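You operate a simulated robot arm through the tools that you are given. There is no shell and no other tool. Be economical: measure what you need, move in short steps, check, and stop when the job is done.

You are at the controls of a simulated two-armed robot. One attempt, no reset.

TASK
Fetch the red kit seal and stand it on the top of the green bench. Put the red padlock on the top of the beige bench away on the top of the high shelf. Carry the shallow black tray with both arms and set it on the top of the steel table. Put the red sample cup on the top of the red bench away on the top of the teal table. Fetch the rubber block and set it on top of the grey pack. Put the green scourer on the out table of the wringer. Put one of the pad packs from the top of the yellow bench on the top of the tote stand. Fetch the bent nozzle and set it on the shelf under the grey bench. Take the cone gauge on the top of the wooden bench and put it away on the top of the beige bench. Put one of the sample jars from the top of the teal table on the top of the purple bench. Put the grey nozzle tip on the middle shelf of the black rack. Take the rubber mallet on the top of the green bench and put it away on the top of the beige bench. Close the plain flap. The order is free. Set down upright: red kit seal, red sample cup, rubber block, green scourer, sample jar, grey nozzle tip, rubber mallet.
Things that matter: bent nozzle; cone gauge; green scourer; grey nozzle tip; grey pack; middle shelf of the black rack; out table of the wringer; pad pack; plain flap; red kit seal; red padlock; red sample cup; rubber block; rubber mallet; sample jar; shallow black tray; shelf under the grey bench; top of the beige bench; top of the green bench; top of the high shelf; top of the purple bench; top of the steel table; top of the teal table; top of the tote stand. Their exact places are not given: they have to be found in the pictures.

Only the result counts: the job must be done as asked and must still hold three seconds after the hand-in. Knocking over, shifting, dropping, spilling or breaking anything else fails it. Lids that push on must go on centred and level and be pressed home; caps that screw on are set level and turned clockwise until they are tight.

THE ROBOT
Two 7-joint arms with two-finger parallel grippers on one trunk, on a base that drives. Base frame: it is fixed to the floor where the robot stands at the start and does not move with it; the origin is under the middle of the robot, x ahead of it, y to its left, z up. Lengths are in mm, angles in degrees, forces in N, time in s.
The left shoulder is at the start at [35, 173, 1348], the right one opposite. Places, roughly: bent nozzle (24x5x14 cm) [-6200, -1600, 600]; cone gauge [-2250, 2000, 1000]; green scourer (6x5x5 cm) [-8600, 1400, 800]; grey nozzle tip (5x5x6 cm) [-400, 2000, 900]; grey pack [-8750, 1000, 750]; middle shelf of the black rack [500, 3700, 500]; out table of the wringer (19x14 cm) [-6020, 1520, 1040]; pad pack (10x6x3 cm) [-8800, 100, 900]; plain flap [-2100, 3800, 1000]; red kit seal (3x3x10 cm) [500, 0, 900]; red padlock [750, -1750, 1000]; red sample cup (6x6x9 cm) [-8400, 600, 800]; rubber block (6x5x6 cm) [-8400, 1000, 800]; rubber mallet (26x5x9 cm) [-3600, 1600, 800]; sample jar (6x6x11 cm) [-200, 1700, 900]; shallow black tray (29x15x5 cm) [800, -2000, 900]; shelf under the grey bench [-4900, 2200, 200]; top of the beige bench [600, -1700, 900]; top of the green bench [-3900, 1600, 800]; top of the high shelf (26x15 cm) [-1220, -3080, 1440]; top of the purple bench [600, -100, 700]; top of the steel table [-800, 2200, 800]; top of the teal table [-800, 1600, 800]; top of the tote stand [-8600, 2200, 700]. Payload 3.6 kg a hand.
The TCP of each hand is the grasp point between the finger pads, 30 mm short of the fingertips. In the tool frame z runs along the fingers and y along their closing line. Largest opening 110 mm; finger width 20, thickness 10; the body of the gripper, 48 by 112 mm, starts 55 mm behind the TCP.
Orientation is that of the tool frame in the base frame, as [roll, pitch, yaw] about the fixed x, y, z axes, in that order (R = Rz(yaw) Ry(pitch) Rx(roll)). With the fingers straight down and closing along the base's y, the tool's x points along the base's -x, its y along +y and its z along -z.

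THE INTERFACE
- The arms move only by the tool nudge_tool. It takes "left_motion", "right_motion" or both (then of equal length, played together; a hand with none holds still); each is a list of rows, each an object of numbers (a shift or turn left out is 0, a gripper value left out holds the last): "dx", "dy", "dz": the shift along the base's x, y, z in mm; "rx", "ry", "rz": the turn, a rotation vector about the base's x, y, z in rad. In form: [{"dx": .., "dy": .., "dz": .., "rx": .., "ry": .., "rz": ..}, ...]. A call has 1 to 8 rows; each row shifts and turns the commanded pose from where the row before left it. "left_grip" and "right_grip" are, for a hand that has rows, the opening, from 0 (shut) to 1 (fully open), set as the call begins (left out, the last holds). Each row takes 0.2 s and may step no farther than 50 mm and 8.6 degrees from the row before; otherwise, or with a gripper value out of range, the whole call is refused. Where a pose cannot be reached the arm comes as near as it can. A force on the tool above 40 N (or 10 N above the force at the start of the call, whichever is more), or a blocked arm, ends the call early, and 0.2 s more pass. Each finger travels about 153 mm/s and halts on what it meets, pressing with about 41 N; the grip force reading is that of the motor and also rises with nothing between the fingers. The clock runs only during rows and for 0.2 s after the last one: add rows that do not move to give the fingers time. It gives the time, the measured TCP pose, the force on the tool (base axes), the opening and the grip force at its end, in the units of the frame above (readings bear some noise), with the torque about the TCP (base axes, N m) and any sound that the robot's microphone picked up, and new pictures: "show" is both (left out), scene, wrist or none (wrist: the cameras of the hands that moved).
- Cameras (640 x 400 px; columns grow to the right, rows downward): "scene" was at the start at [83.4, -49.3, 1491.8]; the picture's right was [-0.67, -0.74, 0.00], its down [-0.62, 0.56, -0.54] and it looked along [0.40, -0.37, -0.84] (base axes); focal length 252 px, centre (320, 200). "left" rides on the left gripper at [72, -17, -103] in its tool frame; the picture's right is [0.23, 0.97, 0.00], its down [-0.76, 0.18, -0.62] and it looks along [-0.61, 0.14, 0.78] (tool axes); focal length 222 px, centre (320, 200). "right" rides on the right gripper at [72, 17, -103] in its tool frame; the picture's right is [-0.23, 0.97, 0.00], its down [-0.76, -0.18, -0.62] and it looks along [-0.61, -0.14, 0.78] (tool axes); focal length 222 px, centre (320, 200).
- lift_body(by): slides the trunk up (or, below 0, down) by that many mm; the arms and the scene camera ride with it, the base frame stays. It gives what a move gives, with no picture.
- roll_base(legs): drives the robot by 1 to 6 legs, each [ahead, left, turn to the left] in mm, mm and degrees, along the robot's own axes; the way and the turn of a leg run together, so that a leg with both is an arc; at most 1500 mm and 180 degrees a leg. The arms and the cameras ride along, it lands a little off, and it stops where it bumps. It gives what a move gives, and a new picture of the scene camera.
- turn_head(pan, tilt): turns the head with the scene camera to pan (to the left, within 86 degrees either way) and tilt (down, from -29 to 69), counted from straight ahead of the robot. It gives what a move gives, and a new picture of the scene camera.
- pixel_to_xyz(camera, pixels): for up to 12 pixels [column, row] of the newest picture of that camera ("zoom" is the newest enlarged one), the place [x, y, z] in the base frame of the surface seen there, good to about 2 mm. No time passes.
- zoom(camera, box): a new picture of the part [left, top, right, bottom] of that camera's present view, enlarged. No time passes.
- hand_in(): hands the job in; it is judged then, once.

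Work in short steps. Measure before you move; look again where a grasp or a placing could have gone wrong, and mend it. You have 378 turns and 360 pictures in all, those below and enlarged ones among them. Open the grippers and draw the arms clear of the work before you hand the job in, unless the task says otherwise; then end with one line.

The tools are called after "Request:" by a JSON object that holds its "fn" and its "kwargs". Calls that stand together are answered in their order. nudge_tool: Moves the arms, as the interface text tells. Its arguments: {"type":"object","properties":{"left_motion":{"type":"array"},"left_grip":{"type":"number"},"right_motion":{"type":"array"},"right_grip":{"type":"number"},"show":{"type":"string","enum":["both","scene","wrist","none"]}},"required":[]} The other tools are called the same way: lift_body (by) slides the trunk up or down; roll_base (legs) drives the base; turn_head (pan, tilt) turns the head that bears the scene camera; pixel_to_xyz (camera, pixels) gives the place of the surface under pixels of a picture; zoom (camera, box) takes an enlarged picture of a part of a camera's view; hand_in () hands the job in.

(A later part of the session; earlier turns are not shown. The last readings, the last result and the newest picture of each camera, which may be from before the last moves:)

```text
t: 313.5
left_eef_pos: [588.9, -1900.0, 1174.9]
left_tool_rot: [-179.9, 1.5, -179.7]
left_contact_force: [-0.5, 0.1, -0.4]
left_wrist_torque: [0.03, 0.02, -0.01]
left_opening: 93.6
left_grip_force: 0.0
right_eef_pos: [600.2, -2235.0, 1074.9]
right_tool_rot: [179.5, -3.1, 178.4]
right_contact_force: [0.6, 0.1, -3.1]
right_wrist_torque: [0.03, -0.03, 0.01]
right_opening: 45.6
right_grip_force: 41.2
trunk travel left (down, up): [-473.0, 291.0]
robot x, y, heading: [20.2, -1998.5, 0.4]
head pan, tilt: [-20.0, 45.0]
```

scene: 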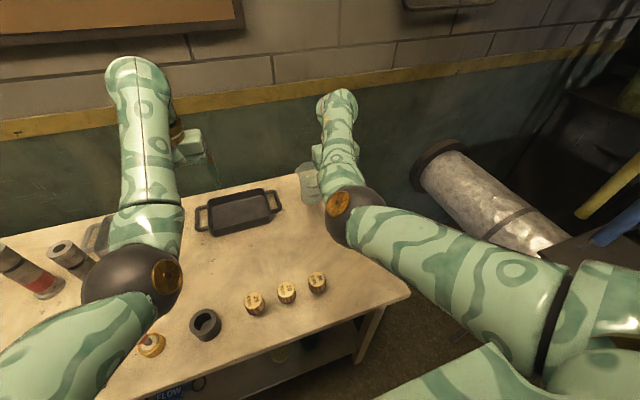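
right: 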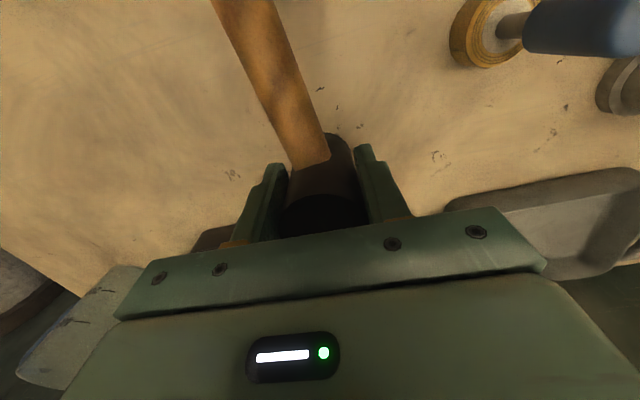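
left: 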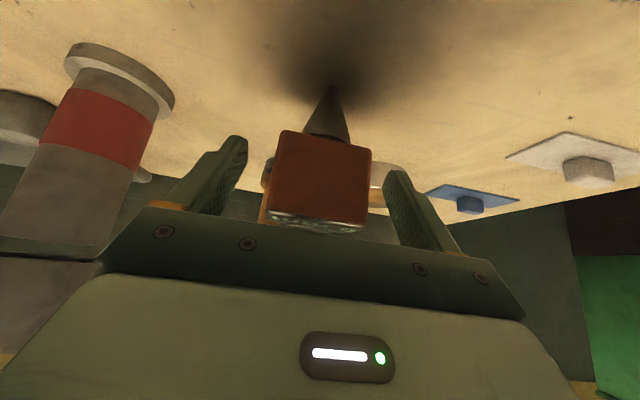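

Measure the right end of bench, jug and last cup.

Request:
{"fn": "pixel_to_xyz", "kwargs": {"camera": "scene", "pixels": [[405, 290], [317, 280], [308, 195], [302, 178], [270, 200], [345, 265], [370, 280], [240, 215], [200, 222], [278, 205]]}}

Request:
{"fn": "zoom", "kwargs": {"camera": "right", "box": [0, 0, 640, 400]}}

```text
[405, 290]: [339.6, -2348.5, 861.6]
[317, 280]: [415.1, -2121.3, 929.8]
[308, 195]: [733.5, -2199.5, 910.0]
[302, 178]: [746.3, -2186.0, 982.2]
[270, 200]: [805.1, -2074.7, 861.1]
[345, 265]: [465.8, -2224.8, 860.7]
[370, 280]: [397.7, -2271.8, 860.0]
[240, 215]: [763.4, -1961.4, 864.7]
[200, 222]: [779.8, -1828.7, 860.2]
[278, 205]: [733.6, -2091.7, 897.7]
```

```text
1.00 times, centred on (320, 200) of right (not enlarged: the box is as wide or as high as the picture)
```

zoom: 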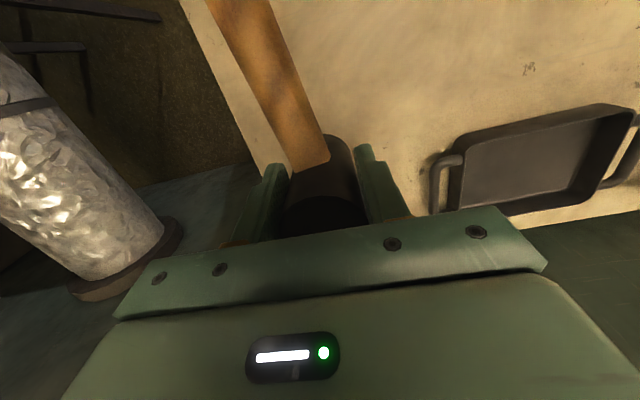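

Place here: (585,-2232) is clear. Lower the right hand to just above contact.

Request:
{"fn": "nudge_tool", "kwargs": {"right_motion": [{"dx": -14, "dz": -45}, {"dz": -45}, {"dz": -45}, {"dz": -14}, {"dz": -3}, {"dz": -3}], "show": "wrist"}}

```text
t: 314.9
left_eef_pos: [590.0, -1899.5, 1175.4]
left_tool_rot: [180.0, 1.5, -179.7]
left_contact_force: [-0.4, 1.3, 0.5]
left_wrist_torque: [0.01, 0.04, -0.02]
left_opening: 93.4
left_grip_force: 0.1
right_eef_pos: [586.5, -2234.3, 920.3]
right_tool_rot: [179.5, -3.0, 178.5]
right_contact_force: [0.4, -0.8, -3.3]
right_wrist_torque: [0.0, -0.02, 0.0]
right_opening: 45.4
right_grip_force: 41.1
trunk travel left (down, up): [-473.0, 291.0]
robot x, y, heading: [21.1, -1994.2, 0.4]
head pan, tilt: [-20.0, 45.0]
```

right: 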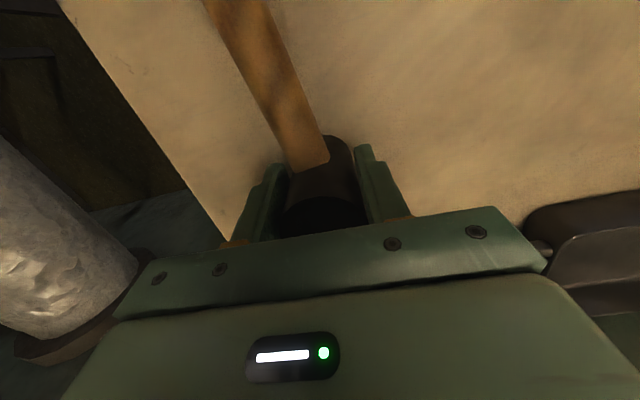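

Not yet touching; continue down in small steps.

Request:
{"fn": "nudge_tool", "kwargs": {"right_motion": [{"dz": -2}, {"dz": -2}, {"dz": -1}], "show": "none"}}

```text
t: 315.7
left_eef_pos: [585.0, -1898.2, 1177.8]
left_tool_rot: [-179.8, 1.6, -179.7]
left_contact_force: [0.0, -0.5, 0.3]
left_wrist_torque: [0.01, 0.0, -0.01]
left_opening: 93.2
left_grip_force: 0.1
right_eef_pos: [587.0, -2233.8, 920.1]
right_tool_rot: [179.8, -2.7, 178.4]
right_contact_force: [-2.8, 0.6, 30.0]
right_wrist_torque: [-0.09, 0.46, -0.16]
right_opening: 45.4
right_grip_force: 40.6
trunk travel left (down, up): [-473.0, 291.0]
robot x, y, heading: [21.3, -1993.2, 0.2]
head pan, tilt: [-20.0, 45.0]
```

Contact. Release and rise.

Request:
{"fn": "nudge_tool", "kwargs": {"right_motion": [{"dz": 2}, {}, {}], "right_grip": 0.8, "show": "none"}}

Request:
{"fn": "nudge_tool", "kwargs": {"right_motion": [{"dz": 20}, {"dz": 45}, {"dz": 45}, {"dz": 45}], "show": "both"}}

```text
t: 316.5
left_eef_pos: [589.6, -1899.4, 1174.9]
left_tool_rot: [179.9, 1.5, -179.7]
left_contact_force: [-0.4, -0.4, 0.1]
left_wrist_torque: [-0.01, -0.03, 0.03]
left_opening: 93.5
left_grip_force: 0.0
right_eef_pos: [587.6, -2234.4, 916.8]
right_tool_rot: [179.4, -3.0, 178.6]
right_contact_force: [-0.1, 0.4, -0.3]
right_wrist_torque: [0.01, -0.03, -0.01]
right_opening: 88.3
right_grip_force: 0.1
trunk travel left (down, up): [-473.0, 291.0]
robot x, y, heading: [18.8, -1997.3, 0.1]
head pan, tilt: [-20.0, 45.0]
```

```text
t: 317.5
left_eef_pos: [588.7, -1898.9, 1175.6]
left_tool_rot: [-179.9, 1.5, -179.7]
left_contact_force: [-0.2, -0.3, -1.0]
left_wrist_torque: [0.02, 0.0, 0.02]
left_opening: 93.5
left_grip_force: 0.0
right_eef_pos: [585.8, -2235.5, 1074.4]
right_tool_rot: [179.6, -2.9, 178.5]
right_contact_force: [0.7, 1.4, -0.4]
right_wrist_torque: [0.03, -0.04, -0.01]
right_opening: 87.9
right_grip_force: 0.0
trunk travel left (down, up): [-473.0, 291.0]
robot x, y, heading: [19.8, -1995.9, 0.4]
head pan, tilt: [-20.0, 45.0]
```

scene: 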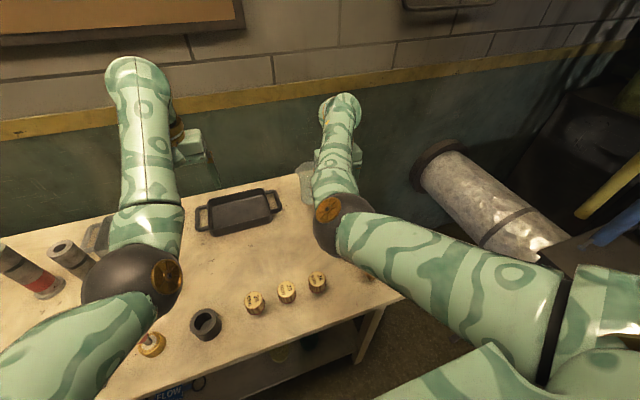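
right: 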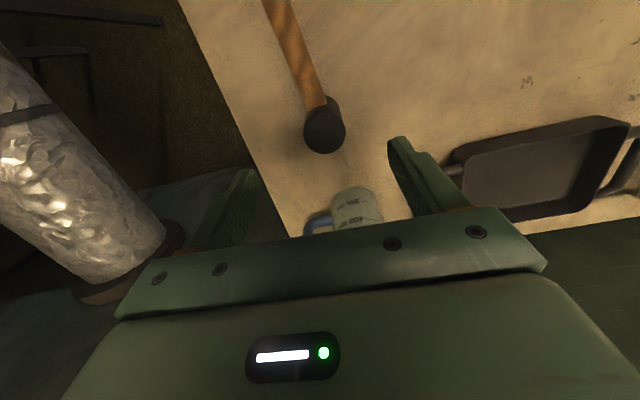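

Mallet placed well. Next the tray: centre the robot on it (y≈-1961), and reach both hands forward tilted ~36° above its handles.

Request:
{"fn": "roll_base", "kwargs": {"legs": [[35, 35, -0.4]]}}

Request:
{"fn": "nudge_tool", "kwargs": {"left_motion": [{"dx": 15, "dy": 7, "dz": -15, "ry": -0.126}, {"dx": 15, "dy": 7, "dz": -15, "ry": -0.126}, {"dx": 15, "dy": 7, "dz": -15, "ry": -0.126}, {"dx": 15, "dy": 7, "dz": -15, "ry": -0.126}, {"dx": 15, "dy": 7, "dz": -15, "ry": -0.126}, {}], "right_motion": [{"dx": 16, "dy": 22, "dz": 5, "ry": -0.116}, {"dx": 16, "dy": 22, "dz": 5, "ry": -0.116}, {"dx": 16, "dy": 22, "dz": 5, "ry": -0.116}, {"dx": 16, "dy": 22, "dz": 5, "ry": -0.116}, {"dx": 15, "dy": 22, "dz": 5, "ry": -0.116}, {}], "left_grip": 0.45, "right_grip": 0.45, "show": "both"}}

```text
t: 318.5
left_eef_pos: [625.8, -1866.9, 1174.9]
left_tool_rot: [179.9, 1.4, 180.0]
left_contact_force: [-0.4, -0.1, 0.5]
left_wrist_torque: [-0.01, 0.0, -0.02]
left_opening: 93.7
left_grip_force: 0.0
right_eef_pos: [620.2, -2202.3, 1073.0]
right_tool_rot: [179.4, -3.0, 178.1]
right_contact_force: [0.5, 0.8, 0.5]
right_wrist_torque: [0.04, 0.06, 0.01]
right_opening: 88.1
right_grip_force: 0.0
trunk travel left (down, up): [-473.0, 291.0]
robot x, y, heading: [56.4, -1961.2, 0.1]
head pan, tilt: [-20.0, 45.0]
```

scene: 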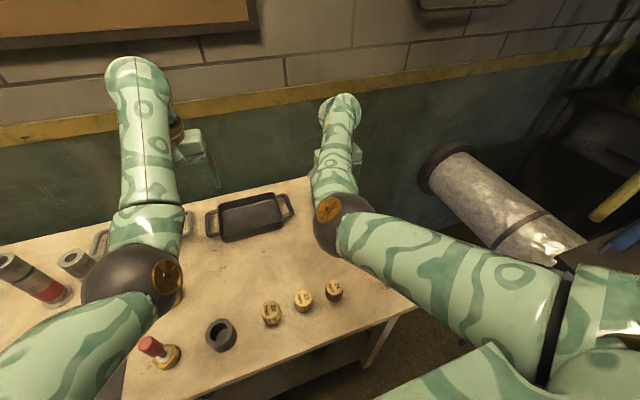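

```text
t: 319.9
left_eef_pos: [699.9, -1832.6, 1100.7]
left_tool_rot: [179.9, 37.6, 179.9]
left_contact_force: [-0.2, -0.6, 0.7]
left_wrist_torque: [0.0, 0.02, -0.02]
left_opening: 49.6
left_grip_force: 0.0
right_eef_pos: [698.3, -2092.3, 1099.4]
right_tool_rot: [178.3, 30.4, 177.8]
right_contact_force: [0.3, 0.1, -0.3]
right_wrist_torque: [0.02, -0.03, 0.01]
right_opening: 49.6
right_grip_force: 0.0
trunk travel left (down, up): [-473.0, 291.0]
robot x, y, heading: [58.2, -1960.0, -0.2]
head pan, tilt: [-20.0, 45.0]
```

scene: 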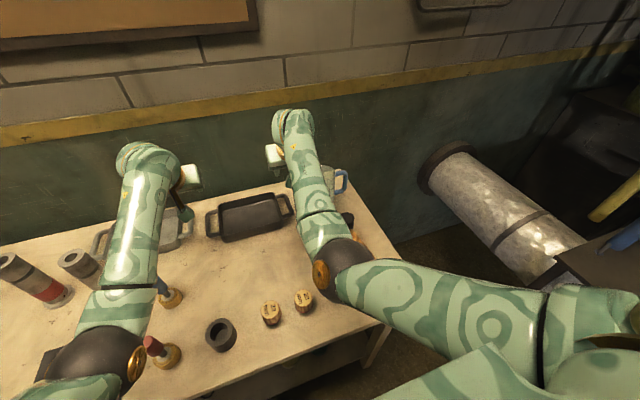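
right: 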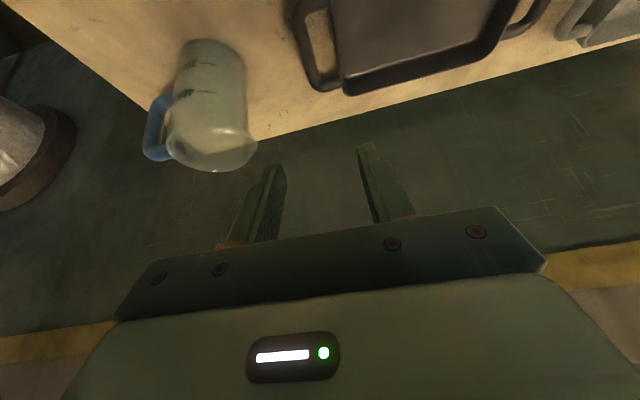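
left: 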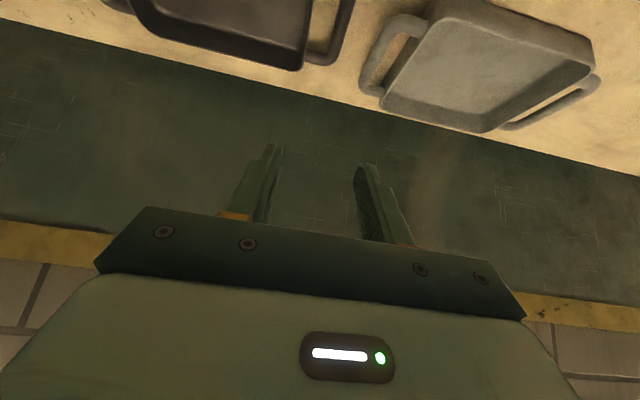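

Measure the handle bars in both wrist views.

Request:
{"fn": "pixel_to_xyz", "kwargs": {"camera": "right", "pixels": [[302, 30], [308, 55], [313, 75], [325, 90], [320, 40], [338, 40], [350, 92], [185, 140], [235, 160]]}}

Request:
{"fn": "pixel_to_xyz", "kwargs": {"camera": "left", "pixels": [[345, 15], [340, 35], [335, 55], [318, 60], [325, 30], [308, 30], [300, 68], [363, 80], [385, 45]]}}

Request:
{"fn": "zoom", "kwargs": {"camera": "right", "box": [260, 0, 420, 110]}}

```text
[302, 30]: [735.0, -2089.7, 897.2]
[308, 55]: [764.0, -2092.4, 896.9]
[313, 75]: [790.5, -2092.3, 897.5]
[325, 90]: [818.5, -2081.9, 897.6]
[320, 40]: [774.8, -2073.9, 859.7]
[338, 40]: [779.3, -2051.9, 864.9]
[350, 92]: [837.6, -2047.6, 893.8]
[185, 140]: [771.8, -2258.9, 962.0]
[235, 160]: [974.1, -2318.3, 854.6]
```

```text
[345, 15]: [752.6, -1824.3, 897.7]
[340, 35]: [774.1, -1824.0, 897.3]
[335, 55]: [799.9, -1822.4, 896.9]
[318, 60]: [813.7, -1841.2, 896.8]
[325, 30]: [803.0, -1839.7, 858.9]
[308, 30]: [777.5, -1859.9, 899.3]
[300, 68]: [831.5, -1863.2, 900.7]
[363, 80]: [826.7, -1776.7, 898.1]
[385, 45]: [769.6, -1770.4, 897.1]
```

```text
3.64 times, centred on (340, 55) of right
```

zoom: 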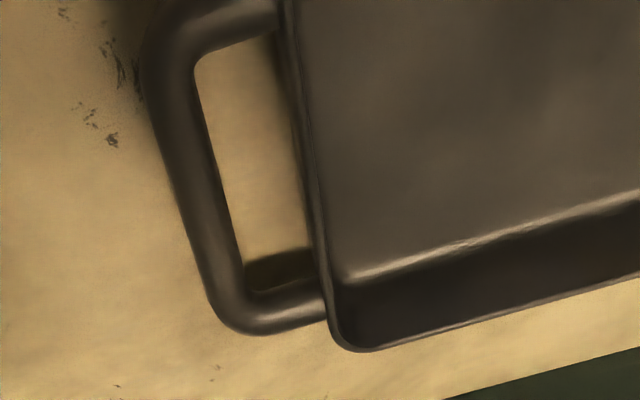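

Bars run along x: right at y≈-2091, left y≈-1824, top z 897, centred x≈768. Lower the trunk 180 for reach (arms raised 50 first), and align.

Request:
{"fn": "nudge_tool", "kwargs": {"left_motion": [{"dz": 25, "dy": 4}, {"dz": 25, "dy": 4}, {}], "right_motion": [{"dz": 25, "ry": -0.05}, {"dz": 25, "dy": 1, "ry": -0.05}, {}], "left_grip": 0.34, "right_grip": 0.34, "show": "none"}}

Request:
{"fn": "lift_body", "kwargs": {"by": -180}}

Request:
{"fn": "nudge_tool", "kwargs": {"left_motion": [{"dx": 25}, {"dx": 25}, {"dx": 13}, {}], "right_motion": [{"dx": 25}, {"dx": 25}, {"dx": 13}, {}], "show": "wrist"}}

```text
t: 320.7
left_eef_pos: [700.0, -1824.0, 1150.2]
left_tool_rot: [179.9, 37.6, -180.0]
left_contact_force: [-1.0, -1.1, 0.3]
left_wrist_torque: [0.01, 0.02, 0.0]
left_opening: 37.5
left_grip_force: 0.1
right_eef_pos: [698.5, -2091.3, 1149.8]
right_tool_rot: [178.2, 36.0, 177.6]
right_contact_force: [0.3, 0.8, -0.7]
right_wrist_torque: [0.0, -0.02, 0.02]
right_opening: 37.4
right_grip_force: 0.1
trunk travel left (down, up): [-473.0, 291.0]
robot x, y, heading: [57.4, -1961.1, -0.0]
head pan, tilt: [-20.0, 45.0]
```

```text
t: 322.7
left_eef_pos: [698.3, -1824.1, 972.4]
left_tool_rot: [180.0, 37.7, -180.0]
left_contact_force: [-0.6, -0.5, 0.0]
left_wrist_torque: [0.01, -0.01, 0.03]
left_opening: 37.5
left_grip_force: 0.1
right_eef_pos: [699.2, -2091.2, 968.3]
right_tool_rot: [178.0, 36.0, 177.8]
right_contact_force: [0.1, 0.2, 0.2]
right_wrist_torque: [0.01, 0.01, 0.0]
right_opening: 37.5
right_grip_force: 0.0
trunk travel left (down, up): [-293.0, 471.0]
robot x, y, heading: [60.5, -1966.2, 0.1]
head pan, tilt: [-20.0, 45.0]
```

```text
t: 323.7
left_eef_pos: [762.7, -1822.1, 972.0]
left_tool_rot: [179.9, 37.6, 180.0]
left_contact_force: [0.2, 0.0, -0.3]
left_wrist_torque: [-0.02, 0.02, 0.01]
left_opening: 37.3
left_grip_force: 0.1
right_eef_pos: [760.5, -2090.4, 969.1]
right_tool_rot: [178.0, 35.9, 177.6]
right_contact_force: [0.0, -1.0, -0.2]
right_wrist_torque: [-0.01, -0.01, -0.03]
right_opening: 37.5
right_grip_force: 0.0
trunk travel left (down, up): [-293.0, 471.0]
robot x, y, heading: [55.6, -1961.8, 0.1]
head pan, tilt: [-20.0, 45.0]
```

right: 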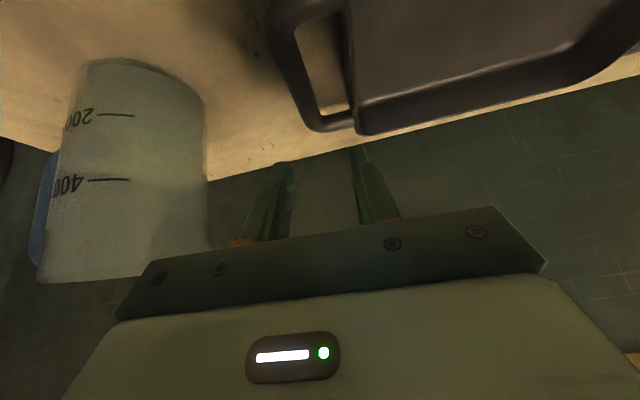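
left: 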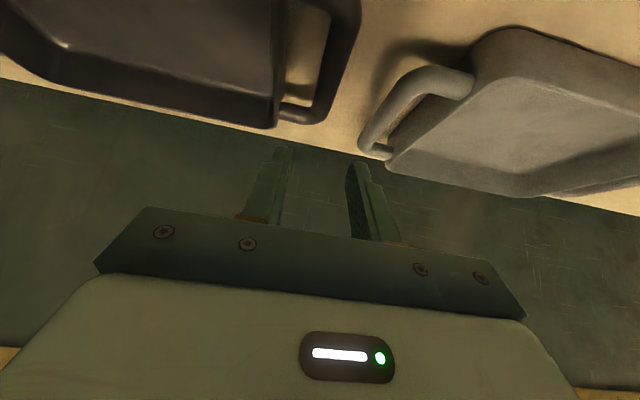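

Descend 45 mm and recheck alignment.

Request:
{"fn": "nudge_tool", "kwargs": {"left_motion": [{"dz": -22, "dx": 2, "dy": -1}, {"dz": -23, "dx": 2, "dy": -1}, {}], "right_motion": [{"dz": -22, "dx": 3}, {"dz": -20, "dx": 3, "dy": -1}, {}], "show": "wrist"}}

```text
t: 324.5
left_eef_pos: [765.0, -1823.8, 925.8]
left_tool_rot: [180.0, 37.7, 180.0]
left_contact_force: [0.9, 0.9, 0.4]
left_wrist_torque: [0.01, 0.0, -0.01]
left_opening: 37.4
left_grip_force: 0.1
right_eef_pos: [767.4, -2092.9, 924.8]
right_tool_rot: [178.1, 36.0, 177.7]
right_contact_force: [1.5, 0.2, -0.8]
right_wrist_torque: [-0.05, 0.01, 0.0]
right_opening: 37.4
right_grip_force: 0.0
trunk travel left (down, up): [-293.0, 471.0]
robot x, y, heading: [55.9, -1961.4, 0.0]
head pan, tilt: [-20.0, 45.0]
```

right: 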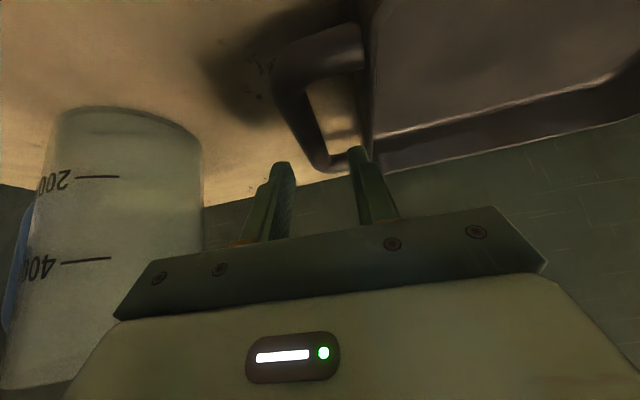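
left: 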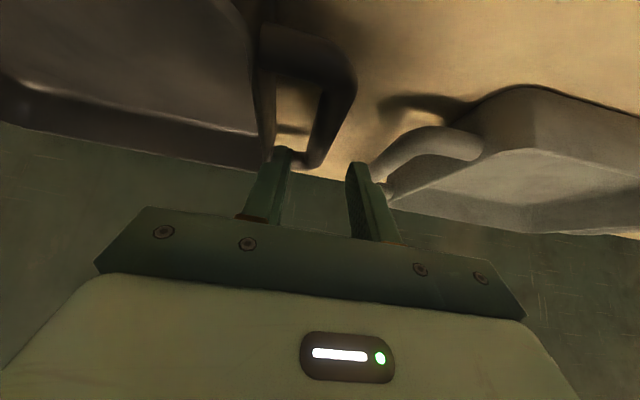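

Check the finger tip locations relative to the loops.

Request:
{"fn": "pixel_to_xyz", "kwargs": {"camera": "right", "pixels": [[357, 150], [280, 166], [320, 165], [310, 130], [283, 70], [340, 155]]}}

Request:
{"fn": "pixel_to_xyz", "kwargs": {"camera": "left", "pixels": [[282, 150], [357, 166], [312, 160], [325, 120], [345, 80], [385, 190], [375, 165]]}}

```text
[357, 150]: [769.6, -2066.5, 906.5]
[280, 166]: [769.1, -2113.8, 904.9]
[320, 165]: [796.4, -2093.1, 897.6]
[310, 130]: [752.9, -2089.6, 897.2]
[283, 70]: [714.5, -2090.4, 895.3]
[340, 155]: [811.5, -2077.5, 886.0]
```

```text
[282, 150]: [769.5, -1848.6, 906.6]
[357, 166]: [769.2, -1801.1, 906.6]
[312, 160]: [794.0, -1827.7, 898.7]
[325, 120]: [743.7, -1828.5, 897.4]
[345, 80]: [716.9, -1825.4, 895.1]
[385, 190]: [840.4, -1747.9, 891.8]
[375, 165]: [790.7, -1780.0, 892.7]
```

Aligned in y; shift -12 in x and descend to z≈897, then close.

Request:
{"fn": "nudge_tool", "kwargs": {"left_motion": [{"dx": -12}, {"dz": -15}, {"dz": -13}, {}], "right_motion": [{"dx": -13}, {"dz": -15}, {"dz": -12}, {}], "show": "wrist"}}

```text
t: 325.5
left_eef_pos: [753.0, -1825.1, 898.4]
left_tool_rot: [-179.9, 37.7, -179.9]
left_contact_force: [0.6, -0.7, -0.1]
left_wrist_torque: [-0.01, 0.03, 0.01]
left_opening: 37.5
left_grip_force: 0.1
right_eef_pos: [754.8, -2093.3, 905.3]
right_tool_rot: [178.1, 36.6, 177.8]
right_contact_force: [6.5, 0.1, 29.1]
right_wrist_torque: [0.99, 0.16, -0.23]
right_opening: 38.2
right_grip_force: 0.2
trunk travel left (down, up): [-293.0, 471.0]
robot x, y, heading: [51.1, -1960.7, -0.0]
head pan, tilt: [-20.0, 45.0]
```

right: 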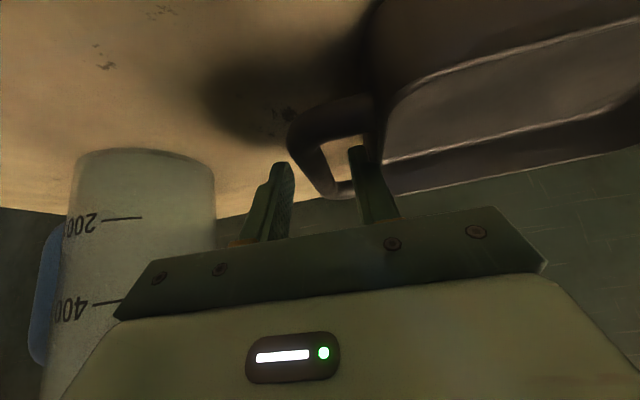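
left: 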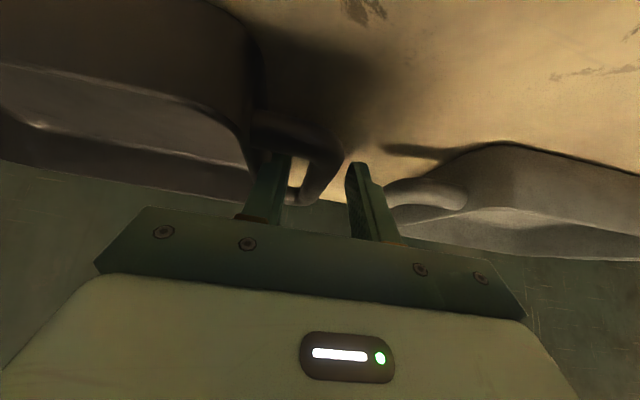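

The right inner finger sits on the tray rim; raise it, shift 6 mm outward, and descend again.

Request:
{"fn": "nudge_tool", "kwargs": {"right_motion": [{"dz": 10}, {"dy": -6}, {"dz": -10}, {"dz": -8}, {}], "show": "wrist"}}

```text
t: 326.5
left_eef_pos: [754.1, -1825.0, 898.9]
left_tool_rot: [-180.0, 37.7, -180.0]
left_contact_force: [0.6, 0.4, -0.1]
left_wrist_torque: [0.01, 0.0, -0.03]
left_opening: 37.2
left_grip_force: 0.0
right_eef_pos: [758.2, -2099.6, 906.1]
right_tool_rot: [178.0, 37.3, 177.6]
right_contact_force: [-2.5, 1.5, 19.5]
right_wrist_torque: [0.67, 0.15, 0.08]
right_opening: 37.9
right_grip_force: 0.0
trunk travel left (down, up): [-293.0, 471.0]
robot x, y, heading: [57.6, -1960.5, 0.3]
head pan, tilt: [-20.0, 45.0]
stopped in row 4 (right hand): the force on the tool passed its limit at 44 N (the readings are from after the stop); the commanded pose is now the measured one
```

right: 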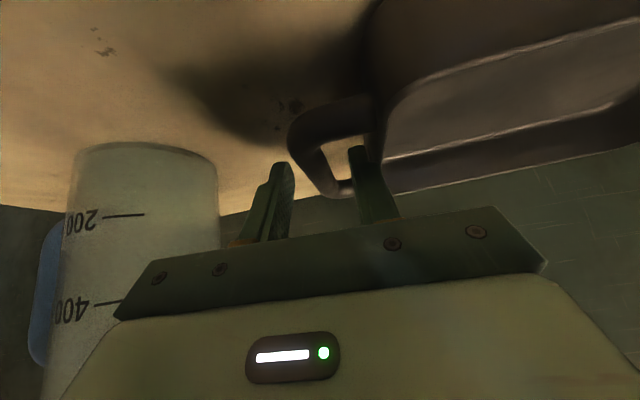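

Raise 25 mm and measure the right loop's gap accurately.

Request:
{"fn": "nudge_tool", "kwargs": {"right_motion": [{"dz": 20}, {"dz": 15}, {}], "show": "wrist"}}

Request:
{"fn": "zoom", "kwargs": {"camera": "right", "box": [250, 70, 450, 210]}}

```text
t: 327.3
left_eef_pos: [755.2, -1825.7, 897.6]
left_tool_rot: [-180.0, 37.6, 180.0]
left_contact_force: [0.0, -0.5, 1.5]
left_wrist_torque: [-0.02, 0.01, 0.04]
left_opening: 37.4
left_grip_force: 0.0
right_eef_pos: [757.7, -2100.6, 934.0]
right_tool_rot: [178.0, 36.7, 177.7]
right_contact_force: [0.1, -0.1, -0.4]
right_wrist_torque: [0.03, -0.02, 0.01]
right_opening: 37.6
right_grip_force: 0.1
trunk travel left (down, up): [-293.0, 471.0]
robot x, y, heading: [54.6, -1961.7, -0.2]
head pan, tilt: [-20.0, 45.0]
```

right: 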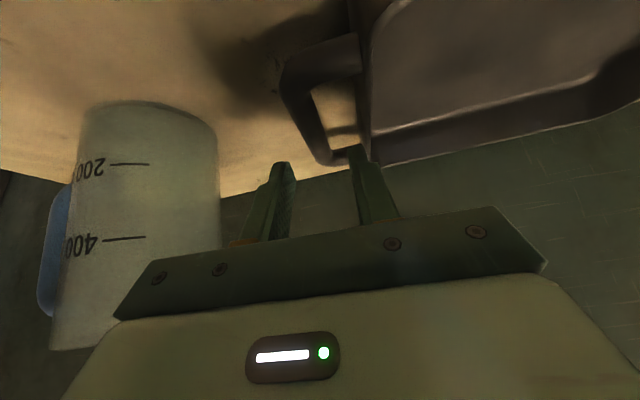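

```text
2.86 times, centred on (350, 140) of right
```

zoom: 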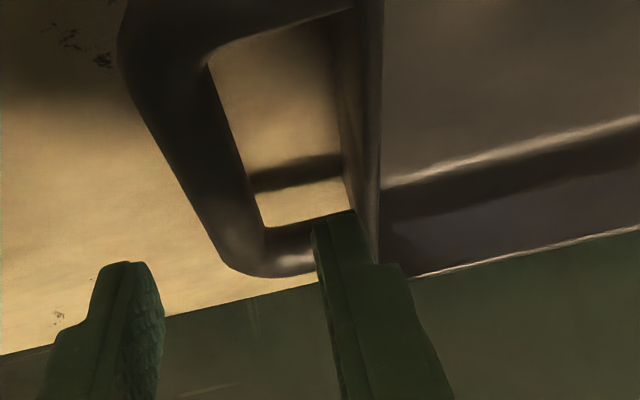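

Request:
{"fn": "pixel_to_xyz", "kwargs": {"camera": "zoom", "pixels": [[190, 150], [225, 145], [240, 150], [330, 140], [355, 130], [370, 130], [160, 150], [335, 225], [250, 260], [130, 275]]}}

```text
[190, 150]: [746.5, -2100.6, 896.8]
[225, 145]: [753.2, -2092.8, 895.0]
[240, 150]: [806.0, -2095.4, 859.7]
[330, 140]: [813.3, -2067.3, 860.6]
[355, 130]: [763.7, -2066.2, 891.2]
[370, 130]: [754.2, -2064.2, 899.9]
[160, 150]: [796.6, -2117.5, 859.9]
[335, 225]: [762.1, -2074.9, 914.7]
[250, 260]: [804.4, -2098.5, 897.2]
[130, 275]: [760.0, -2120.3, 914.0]
```

The bar is now at y≈-2100 (tray nudged), and the gripper body probably touched the jug. Check the jug's near edge, and grip the left handle to pull the tray 14 mm left for room.

Request:
{"fn": "pixel_to_xyz", "kwargs": {"camera": "right", "pixels": [[212, 150], [215, 200], [216, 140], [150, 105], [100, 340], [200, 230]]}}

Request:
{"fn": "nudge_tool", "kwargs": {"left_motion": [{}, {}, {"dz": 3, "dy": 7}, {"dy": 7}, {}], "left_grip": 0, "show": "wrist"}}

```text
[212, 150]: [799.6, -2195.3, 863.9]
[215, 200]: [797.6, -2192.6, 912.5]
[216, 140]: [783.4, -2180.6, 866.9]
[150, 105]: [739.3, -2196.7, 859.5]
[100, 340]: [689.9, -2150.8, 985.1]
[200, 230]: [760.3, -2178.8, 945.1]
```

```text
t: 328.5
left_eef_pos: [754.6, -1810.3, 899.9]
left_tool_rot: [-179.9, 37.6, -180.0]
left_contact_force: [-0.2, -1.1, -0.7]
left_wrist_torque: [0.16, 0.05, -0.03]
left_opening: 14.9
left_grip_force: 40.8
right_eef_pos: [757.6, -2100.2, 935.6]
right_tool_rot: [178.1, 36.7, 177.6]
right_contact_force: [-0.5, 0.2, 0.1]
right_wrist_torque: [0.0, -0.03, 0.02]
right_opening: 37.3
right_grip_force: 0.1
trunk travel left (down, up): [-293.0, 471.0]
robot x, y, heading: [54.9, -1964.6, 0.3]
head pan, tilt: [-20.0, 45.0]
```

left: 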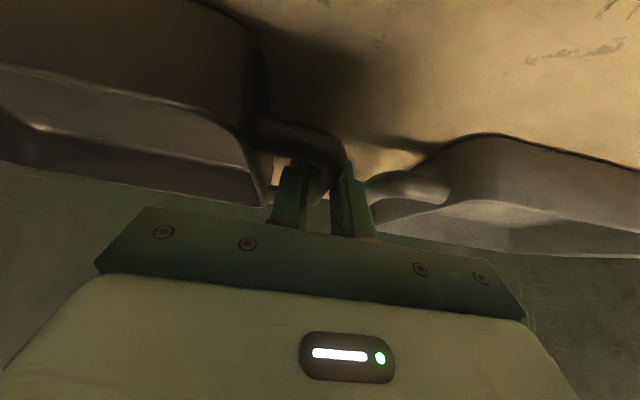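

Left handle held (15 mm). Move the right hand to y≈-2078 and measure the bar again.

Request:
{"fn": "nudge_tool", "kwargs": {"right_motion": [{"dy": 11, "rz": 0.04}, {"dy": 11, "rx": 0.03}, {}], "show": "wrist"}}

Request:
{"fn": "zoom", "kwargs": {"camera": "right", "box": [250, 70, 450, 210]}}

Request:
{"fn": "pixel_to_xyz", "kwargs": {"camera": "zoom", "pixels": [[190, 150], [225, 145], [355, 130], [370, 130], [335, 225], [250, 260], [130, 275]]}}

```text
t: 329.3
left_eef_pos: [755.7, -1810.9, 902.1]
left_tool_rot: [-179.9, 37.5, 180.0]
left_contact_force: [0.0, -0.5, -0.9]
left_wrist_torque: [0.05, 0.0, 0.03]
left_opening: 15.1
left_grip_force: 41.2
right_eef_pos: [756.7, -2077.4, 935.4]
right_tool_rot: [175.9, 36.7, 178.8]
right_contact_force: [0.4, 0.2, 0.3]
right_wrist_torque: [-0.01, -0.03, 0.01]
right_opening: 37.5
right_grip_force: 0.1
trunk travel left (down, up): [-293.0, 471.0]
robot x, y, heading: [54.6, -1958.2, -0.2]
head pan, tilt: [-20.0, 45.0]
```

right: 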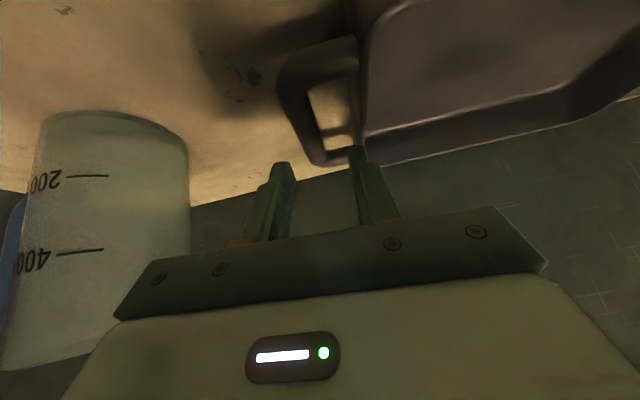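

```text
2.86 times, centred on (350, 140) of right
```

zoom: 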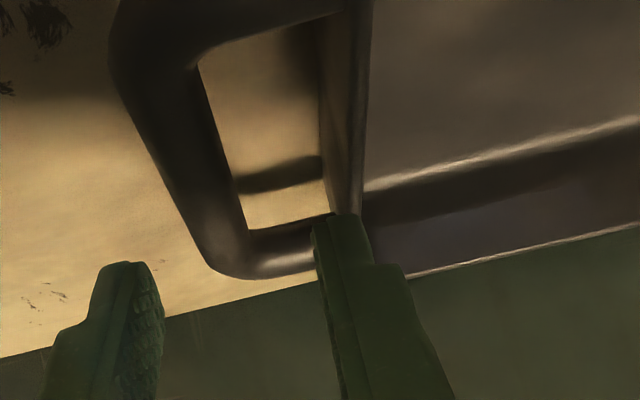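

```text
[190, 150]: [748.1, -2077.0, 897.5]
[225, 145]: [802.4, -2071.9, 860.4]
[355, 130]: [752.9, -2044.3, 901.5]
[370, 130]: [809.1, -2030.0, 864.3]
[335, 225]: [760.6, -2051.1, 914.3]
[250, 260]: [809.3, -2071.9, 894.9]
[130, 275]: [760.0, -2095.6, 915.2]
```

Correct the right hand's roll, shift -3 mm, then descend.

Request:
{"fn": "nudge_tool", "kwargs": {"right_motion": [{"rx": -0.0565, "rz": -0.0437, "dy": -2}, {}, {"dz": -12}, {"dz": -12}, {"dz": -8}, {}], "show": "wrist"}}

```text
t: 330.7
left_eef_pos: [753.9, -1810.7, 900.2]
left_tool_rot: [-179.9, 37.6, 180.0]
left_contact_force: [-0.4, 0.2, -1.2]
left_wrist_torque: [0.04, -0.03, -0.02]
left_opening: 15.6
left_grip_force: 40.8
right_eef_pos: [758.2, -2080.1, 903.9]
right_tool_rot: [180.0, 36.8, 178.6]
right_contact_force: [-0.2, -0.1, -0.8]
right_wrist_torque: [-0.04, 0.01, 0.0]
right_opening: 37.6
right_grip_force: 0.1
trunk travel left (down, up): [-293.0, 471.0]
robot x, y, heading: [51.9, -1958.9, -0.1]
head pan, tilt: [-20.0, 45.0]
```

right: 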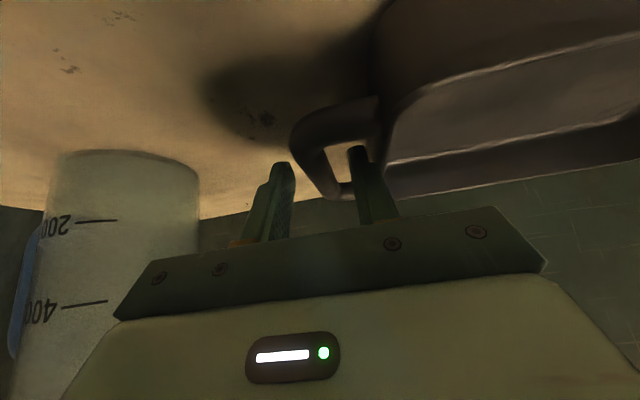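

No contact now; go down 5 more and close the right hand.

Request:
{"fn": "nudge_tool", "kwargs": {"right_motion": [{"dz": -5}, {}], "show": "none"}}

Request:
{"fn": "nudge_tool", "kwargs": {"right_motion": [{}, {}, {}], "right_grip": 0, "show": "none"}}

```text
t: 331.3
left_eef_pos: [754.6, -1811.0, 900.1]
left_tool_rot: [179.9, 37.6, 179.9]
left_contact_force: [-0.5, -0.9, -1.4]
left_wrist_torque: [-0.02, -0.02, 0.0]
left_opening: 15.3
left_grip_force: 41.2
right_eef_pos: [758.7, -2079.6, 899.1]
right_tool_rot: [180.0, 36.8, 178.6]
right_contact_force: [0.0, -0.4, 0.6]
right_wrist_torque: [0.02, 0.04, 0.0]
right_opening: 37.4
right_grip_force: 0.2
trunk travel left (down, up): [-293.0, 471.0]
robot x, y, heading: [53.7, -1964.2, -0.3]
head pan, tilt: [-20.0, 45.0]
```

```text
t: 332.1
left_eef_pos: [755.9, -1810.6, 900.6]
left_tool_rot: [-179.9, 37.5, -180.0]
left_contact_force: [3.7, -0.3, -0.9]
left_wrist_torque: [-0.01, 0.08, -0.03]
left_opening: 15.0
left_grip_force: 40.7
right_eef_pos: [757.6, -2079.1, 898.0]
right_tool_rot: [-179.8, 36.7, 178.6]
right_contact_force: [-4.5, -0.8, -0.2]
right_wrist_torque: [-0.03, -0.02, 0.87]
right_opening: 15.6
right_grip_force: 41.1
trunk travel left (down, up): [-293.0, 471.0]
robot x, y, heading: [54.4, -1961.7, -0.2]
head pan, tilt: [-20.0, 45.0]
```

Both handles gripped. Lift with the trunk and back off.

Request:
{"fn": "lift_body", "kwargs": {"by": 200}}

Request:
{"fn": "roll_base", "kwargs": {"legs": [[-450, 0, 0]]}}

```text
t: 334.2
left_eef_pos: [754.4, -1811.3, 1100.2]
left_tool_rot: [-179.9, 37.6, -179.9]
left_contact_force: [3.6, -0.7, -1.0]
left_wrist_torque: [-0.03, 0.02, 0.01]
left_opening: 15.0
left_grip_force: 41.0
right_eef_pos: [758.3, -2079.7, 1097.9]
right_tool_rot: [-179.9, 36.8, 178.7]
right_contact_force: [-3.2, 1.0, -1.0]
right_wrist_torque: [0.01, 0.05, 0.9]
right_opening: 15.7
right_grip_force: 41.1
trunk travel left (down, up): [-493.0, 271.0]
robot x, y, heading: [56.2, -1957.7, 0.3]
head pan, tilt: [-20.0, 45.0]
```

```text
t: 336.9
left_eef_pos: [305.3, -1813.2, 1101.3]
left_tool_rot: [-179.9, 37.7, 179.7]
left_contact_force: [3.3, -1.4, -0.3]
left_wrist_torque: [0.03, -0.03, -0.02]
left_opening: 15.2
left_grip_force: 41.0
right_eef_pos: [306.5, -2082.2, 1099.0]
right_tool_rot: [179.9, 36.8, 178.4]
right_contact_force: [-3.3, 0.9, 0.1]
right_wrist_torque: [0.02, 0.02, 0.93]
right_opening: 15.6
right_grip_force: 40.8
trunk travel left (down, up): [-493.0, 271.0]
robot x, y, heading: [-395.1, -1958.4, -0.1]
head pan, tilt: [-20.0, 45.0]
```

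scene: 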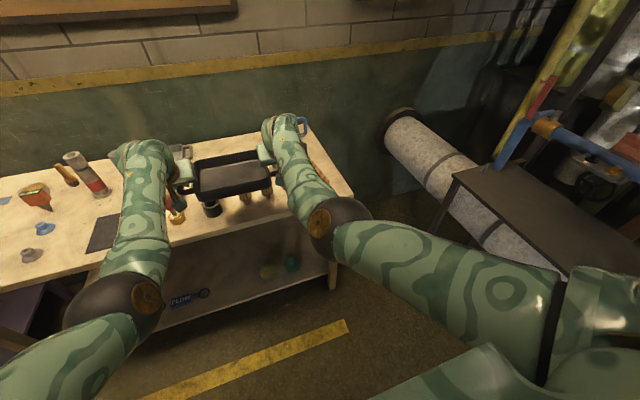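

Raise higher and carry the tray north through the passage.

Request:
{"fn": "lift_body", "kwargs": {"by": 120}}

Request:
{"fn": "roll_base", "kwargs": {"legs": [[0, 0, 90], [1200, -150, 0], [1100, -200, 0], [370, -105, 0], [300, -95, 0], [350, -10, 0]]}}

```text
t: 338.4
left_eef_pos: [304.7, -1813.7, 1219.2]
left_tool_rot: [-179.9, 37.6, 179.8]
left_contact_force: [3.8, 0.4, -1.4]
left_wrist_torque: [0.0, -0.21, 0.01]
left_opening: 15.2
left_grip_force: 41.5
right_eef_pos: [306.8, -2081.2, 1217.6]
right_tool_rot: [179.9, 36.7, 178.5]
right_contact_force: [-3.4, -0.2, -1.3]
right_wrist_torque: [-0.01, 0.23, 0.9]
right_opening: 15.3
right_grip_force: 41.4
trunk travel left (down, up): [-613.0, 151.0]
robot x, y, heading: [-396.4, -1958.7, -0.0]
head pan, tilt: [-20.0, 45.0]
```

```text
t: 359.4
left_eef_pos: [8.2, 2086.3, 1220.1]
left_tool_rot: [-179.9, 37.6, -89.8]
left_contact_force: [-0.4, 2.7, -0.6]
left_wrist_torque: [0.03, -0.02, -0.04]
left_opening: 15.4
left_grip_force: 40.7
right_eef_pos: [275.1, 2090.4, 1218.1]
right_tool_rot: [180.0, 36.8, -91.2]
right_contact_force: [0.0, -2.5, -1.3]
right_wrist_torque: [-0.04, -0.02, 0.82]
right_opening: 15.4
right_grip_force: 40.8
trunk travel left (down, up): [-613.0, 151.0]
robot x, y, heading: [159.7, 1387.7, 90.4]
head pan, tilt: [-20.0, 45.0]
```

scene: 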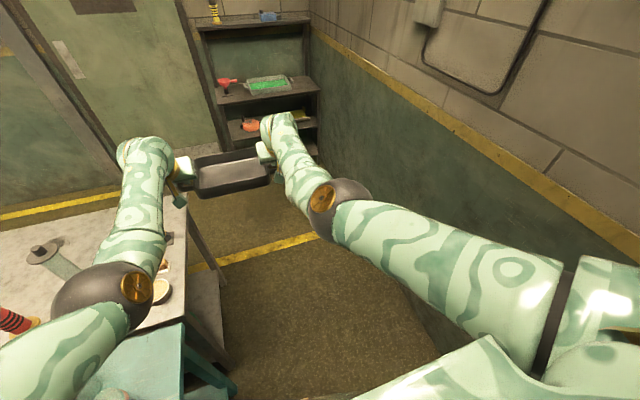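

Continue to the back lane and turn to face the steel table from the north.

Request:
{"fn": "roll_base", "kwargs": {"legs": [[1200, -130, -0.4], [0, 0, 90], [1000, -260, 0], [0, 0, 90]]}}

Request:
{"fn": "turn_head", "kwargs": {"pan": 0, "tilt": 50}}

```text
t: 371.3
left_eef_pos: [-616.6, 2421.1, 1221.9]
left_tool_rot: [180.0, 37.7, 6.7]
left_contact_force: [-1.8, 0.1, -0.1]
left_wrist_torque: [-0.02, -0.14, -0.15]
left_opening: 15.3
left_grip_force: 40.6
right_eef_pos: [-650.4, 2687.7, 1219.4]
right_tool_rot: [179.9, 36.8, 5.4]
right_contact_force: [2.4, 0.2, -0.7]
right_wrist_torque: [-0.08, 0.11, 0.68]
right_opening: 15.3
right_grip_force: 41.1
trunk travel left (down, up): [-613.0, 151.0]
robot x, y, heading: [60.4, 2652.2, -173.6]
head pan, tilt: [-20.0, 45.0]
stopped in leg 3: the robot was blocked; the commanded pose is now the measured one
```

scene: 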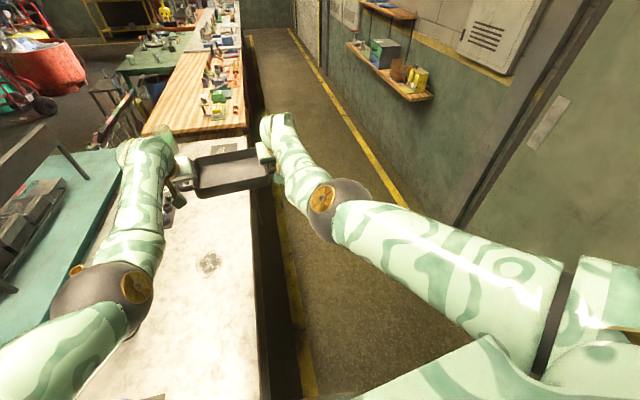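

```text
t: 372.1
left_eef_pos: [-620.6, 2421.8, 1219.5]
left_tool_rot: [179.9, 37.7, 6.6]
left_contact_force: [-1.5, -0.6, -0.6]
left_wrist_torque: [-0.01, 0.0, -0.14]
left_opening: 15.4
left_grip_force: 41.3
right_eef_pos: [-653.7, 2687.6, 1218.5]
right_tool_rot: [180.0, 36.7, 5.4]
right_contact_force: [1.8, 0.6, -1.4]
right_wrist_torque: [0.05, -0.05, 0.72]
right_opening: 15.5
right_grip_force: 41.8
trunk travel left (down, up): [-613.0, 151.0]
robot x, y, heading: [57.6, 2651.7, -173.4]
head pan, tilt: [0.0, 50.0]
```

scene: 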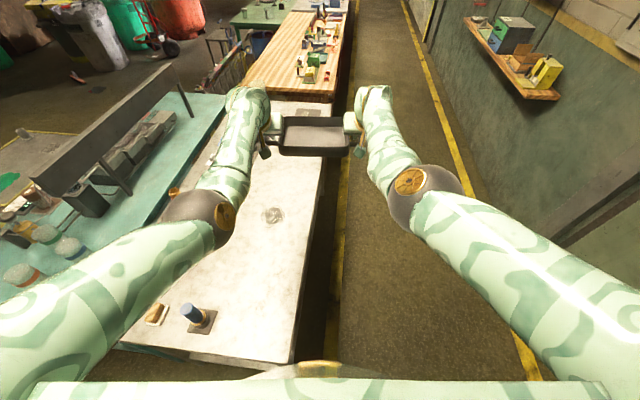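

Bumped the table corner lightly; move north to y≈3080, west to x≈-700 and face south: the tray will then be right above the empty back strip of the table.

Request:
{"fn": "roll_base", "kwargs": {"legs": [[0, -430, -6.6], [750, 0, 0], [0, 0, 90]]}}

```text
t: 382.4
left_eef_pos: [-580.2, 2396.3, 1219.8]
left_tool_rot: [180.0, 37.6, 90.0]
left_contact_force: [0.8, -1.9, -0.3]
left_wrist_torque: [-0.02, -0.02, -0.12]
left_opening: 15.2
left_grip_force: 41.3
right_eef_pos: [-846.6, 2394.2, 1217.6]
right_tool_rot: [179.9, 36.8, 88.7]
right_contact_force: [-0.9, 2.5, -0.3]
right_wrist_torque: [0.01, 0.02, 0.67]
right_opening: 15.5
right_grip_force: 40.6
trunk travel left (down, up): [-613.0, 151.0]
robot x, y, heading: [-730.0, 3095.2, -90.0]
head pan, tilt: [0.0, 50.0]
```

scene: 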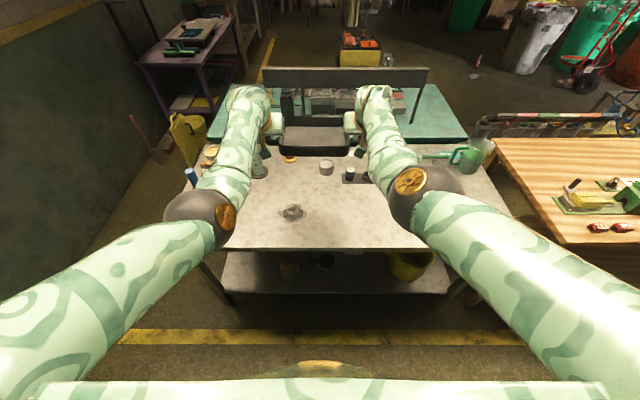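

Measure items and free area under the tray.

Request:
{"fn": "pixel_to_xyz", "kwargs": {"camera": "scene", "pixels": [[327, 165], [350, 178], [292, 212], [320, 200], [315, 246], [258, 172], [290, 160], [345, 215], [250, 215], [440, 155]]}}

Request:
{"fn": "zoom", "kwargs": {"camera": "scene", "box": [180, 120, 480, 260]}}

```text
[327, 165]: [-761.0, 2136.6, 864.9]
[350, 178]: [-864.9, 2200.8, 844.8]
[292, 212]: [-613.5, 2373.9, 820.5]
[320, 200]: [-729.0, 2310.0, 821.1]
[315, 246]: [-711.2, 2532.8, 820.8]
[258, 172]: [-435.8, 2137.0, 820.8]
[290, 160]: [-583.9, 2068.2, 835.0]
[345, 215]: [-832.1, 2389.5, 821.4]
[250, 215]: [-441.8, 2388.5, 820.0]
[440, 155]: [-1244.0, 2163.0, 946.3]
```

```text
2.13 times, centred on (330, 190) of scene
```

zoom: 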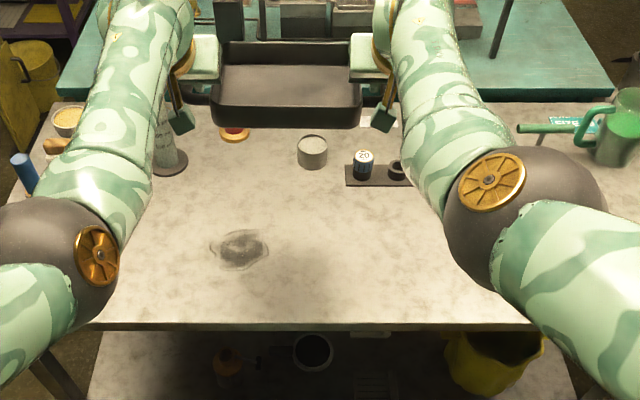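

Shift 150 mm west to avoid the stain and lower the trunk to just above the table (tray base ≈38 below TCP).

Request:
{"fn": "roll_base", "kwargs": {"legs": [[0, -150, 0]]}}

Request:
{"fn": "lift_body", "kwargs": {"by": -345}}

Request:
{"fn": "turn_head", "kwargs": {"pan": 0, "tilt": 45}}

```text
t: 383.7
left_eef_pos: [-724.9, 2396.5, 1219.5]
left_tool_rot: [180.0, 37.6, 90.2]
left_contact_force: [0.4, -3.5, -0.2]
left_wrist_torque: [-0.01, -0.04, -0.09]
left_opening: 15.2
left_grip_force: 41.0
right_eef_pos: [-992.2, 2394.8, 1218.8]
right_tool_rot: [-180.0, 36.8, 88.9]
right_contact_force: [0.0, 1.8, 0.0]
right_wrist_torque: [0.04, -0.03, 0.75]
right_opening: 15.4
right_grip_force: 41.0
trunk travel left (down, up): [-613.0, 151.0]
robot x, y, heading: [-877.5, 3092.3, -90.3]
head pan, tilt: [0.0, 50.0]
```

scene: 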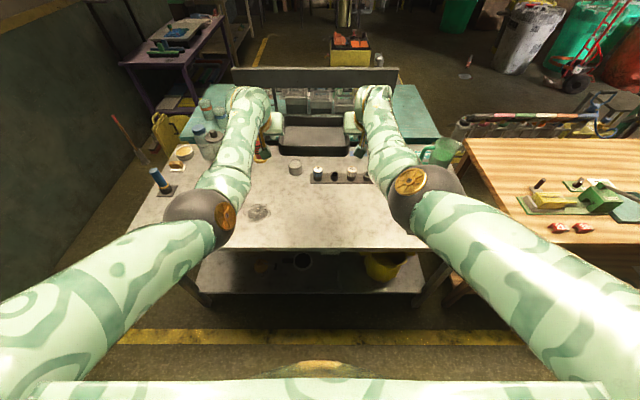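

```text
t: 387.1
left_eef_pos: [-724.5, 2397.6, 875.9]
left_tool_rot: [180.0, 37.7, 90.2]
left_contact_force: [0.6, -2.2, -0.2]
left_wrist_torque: [-0.08, 0.04, -0.22]
left_opening: 14.9
left_grip_force: 41.0
right_eef_pos: [-992.1, 2394.6, 874.0]
right_tool_rot: [-180.0, 36.8, 88.9]
right_contact_force: [-0.5, 2.1, -1.0]
right_wrist_torque: [0.13, -0.05, 0.67]
right_opening: 15.2
right_grip_force: 41.3
trunk travel left (down, up): [-268.0, 496.0]
robot x, y, heading: [-873.1, 3098.0, -90.1]
head pan, tilt: [0.0, 50.0]
```

```text
t: 387.8
left_eef_pos: [-724.3, 2396.6, 875.5]
left_tool_rot: [179.9, 37.6, 90.2]
left_contact_force: [0.0, -1.6, -0.7]
left_wrist_torque: [0.09, 0.0, -0.23]
left_opening: 15.0
left_grip_force: 41.6
right_eef_pos: [-992.8, 2392.6, 873.5]
right_tool_rot: [-179.9, 36.9, 88.8]
right_contact_force: [0.3, 1.9, -0.5]
right_wrist_torque: [-0.06, 0.01, 0.69]
right_opening: 15.3
right_grip_force: 40.3
trunk travel left (down, up): [-268.0, 496.0]
robot x, y, heading: [-872.4, 3097.2, -90.0]
head pan, tilt: [0.0, 45.0]
```

scene: 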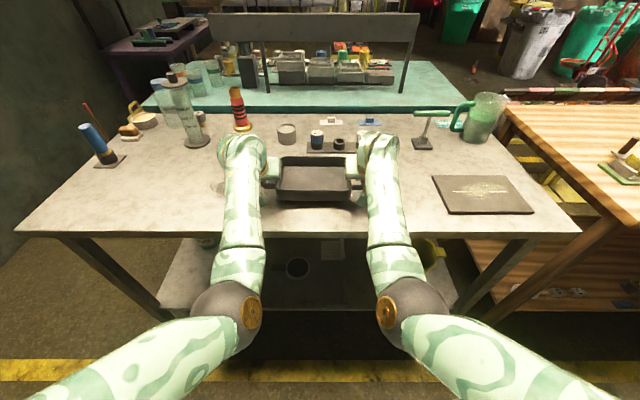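

Lower the last ~15 mm.

Request:
{"fn": "lift_body", "kwargs": {"by": -12}}

Request:
{"fn": "lift_body", "kwargs": {"by": -3}}

```text
t: 388.4
left_eef_pos: [-725.1, 2396.7, 863.9]
left_tool_rot: [179.9, 37.7, 90.1]
left_contact_force: [0.1, -1.8, -1.0]
left_wrist_torque: [0.19, -0.07, -0.23]
left_opening: 14.9
left_grip_force: 41.2
right_eef_pos: [-992.9, 2393.9, 862.1]
right_tool_rot: [179.9, 36.7, 88.9]
right_contact_force: [0.1, 0.6, -1.0]
right_wrist_torque: [-0.17, -0.02, 0.61]
right_opening: 15.3
right_grip_force: 40.7
trunk travel left (down, up): [-256.0, 508.0]
robot x, y, heading: [-876.0, 3098.7, -89.7]
head pan, tilt: [0.0, 45.0]
```

```text
t: 388.9
left_eef_pos: [-724.2, 2397.1, 860.8]
left_tool_rot: [179.9, 37.6, 90.1]
left_contact_force: [0.1, -2.1, 0.1]
left_wrist_torque: [0.01, -0.01, -0.24]
left_opening: 15.0
left_grip_force: 40.8
right_eef_pos: [-991.7, 2394.2, 860.3]
right_tool_rot: [-180.0, 36.8, 88.8]
right_contact_force: [-0.5, 0.1, 2.4]
right_wrist_torque: [0.16, -0.01, 0.65]
right_opening: 15.5
right_grip_force: 40.9
trunk travel left (down, up): [-253.0, 511.0]
robot x, y, heading: [-874.9, 3094.9, -90.2]
head pan, tilt: [0.0, 45.0]
```

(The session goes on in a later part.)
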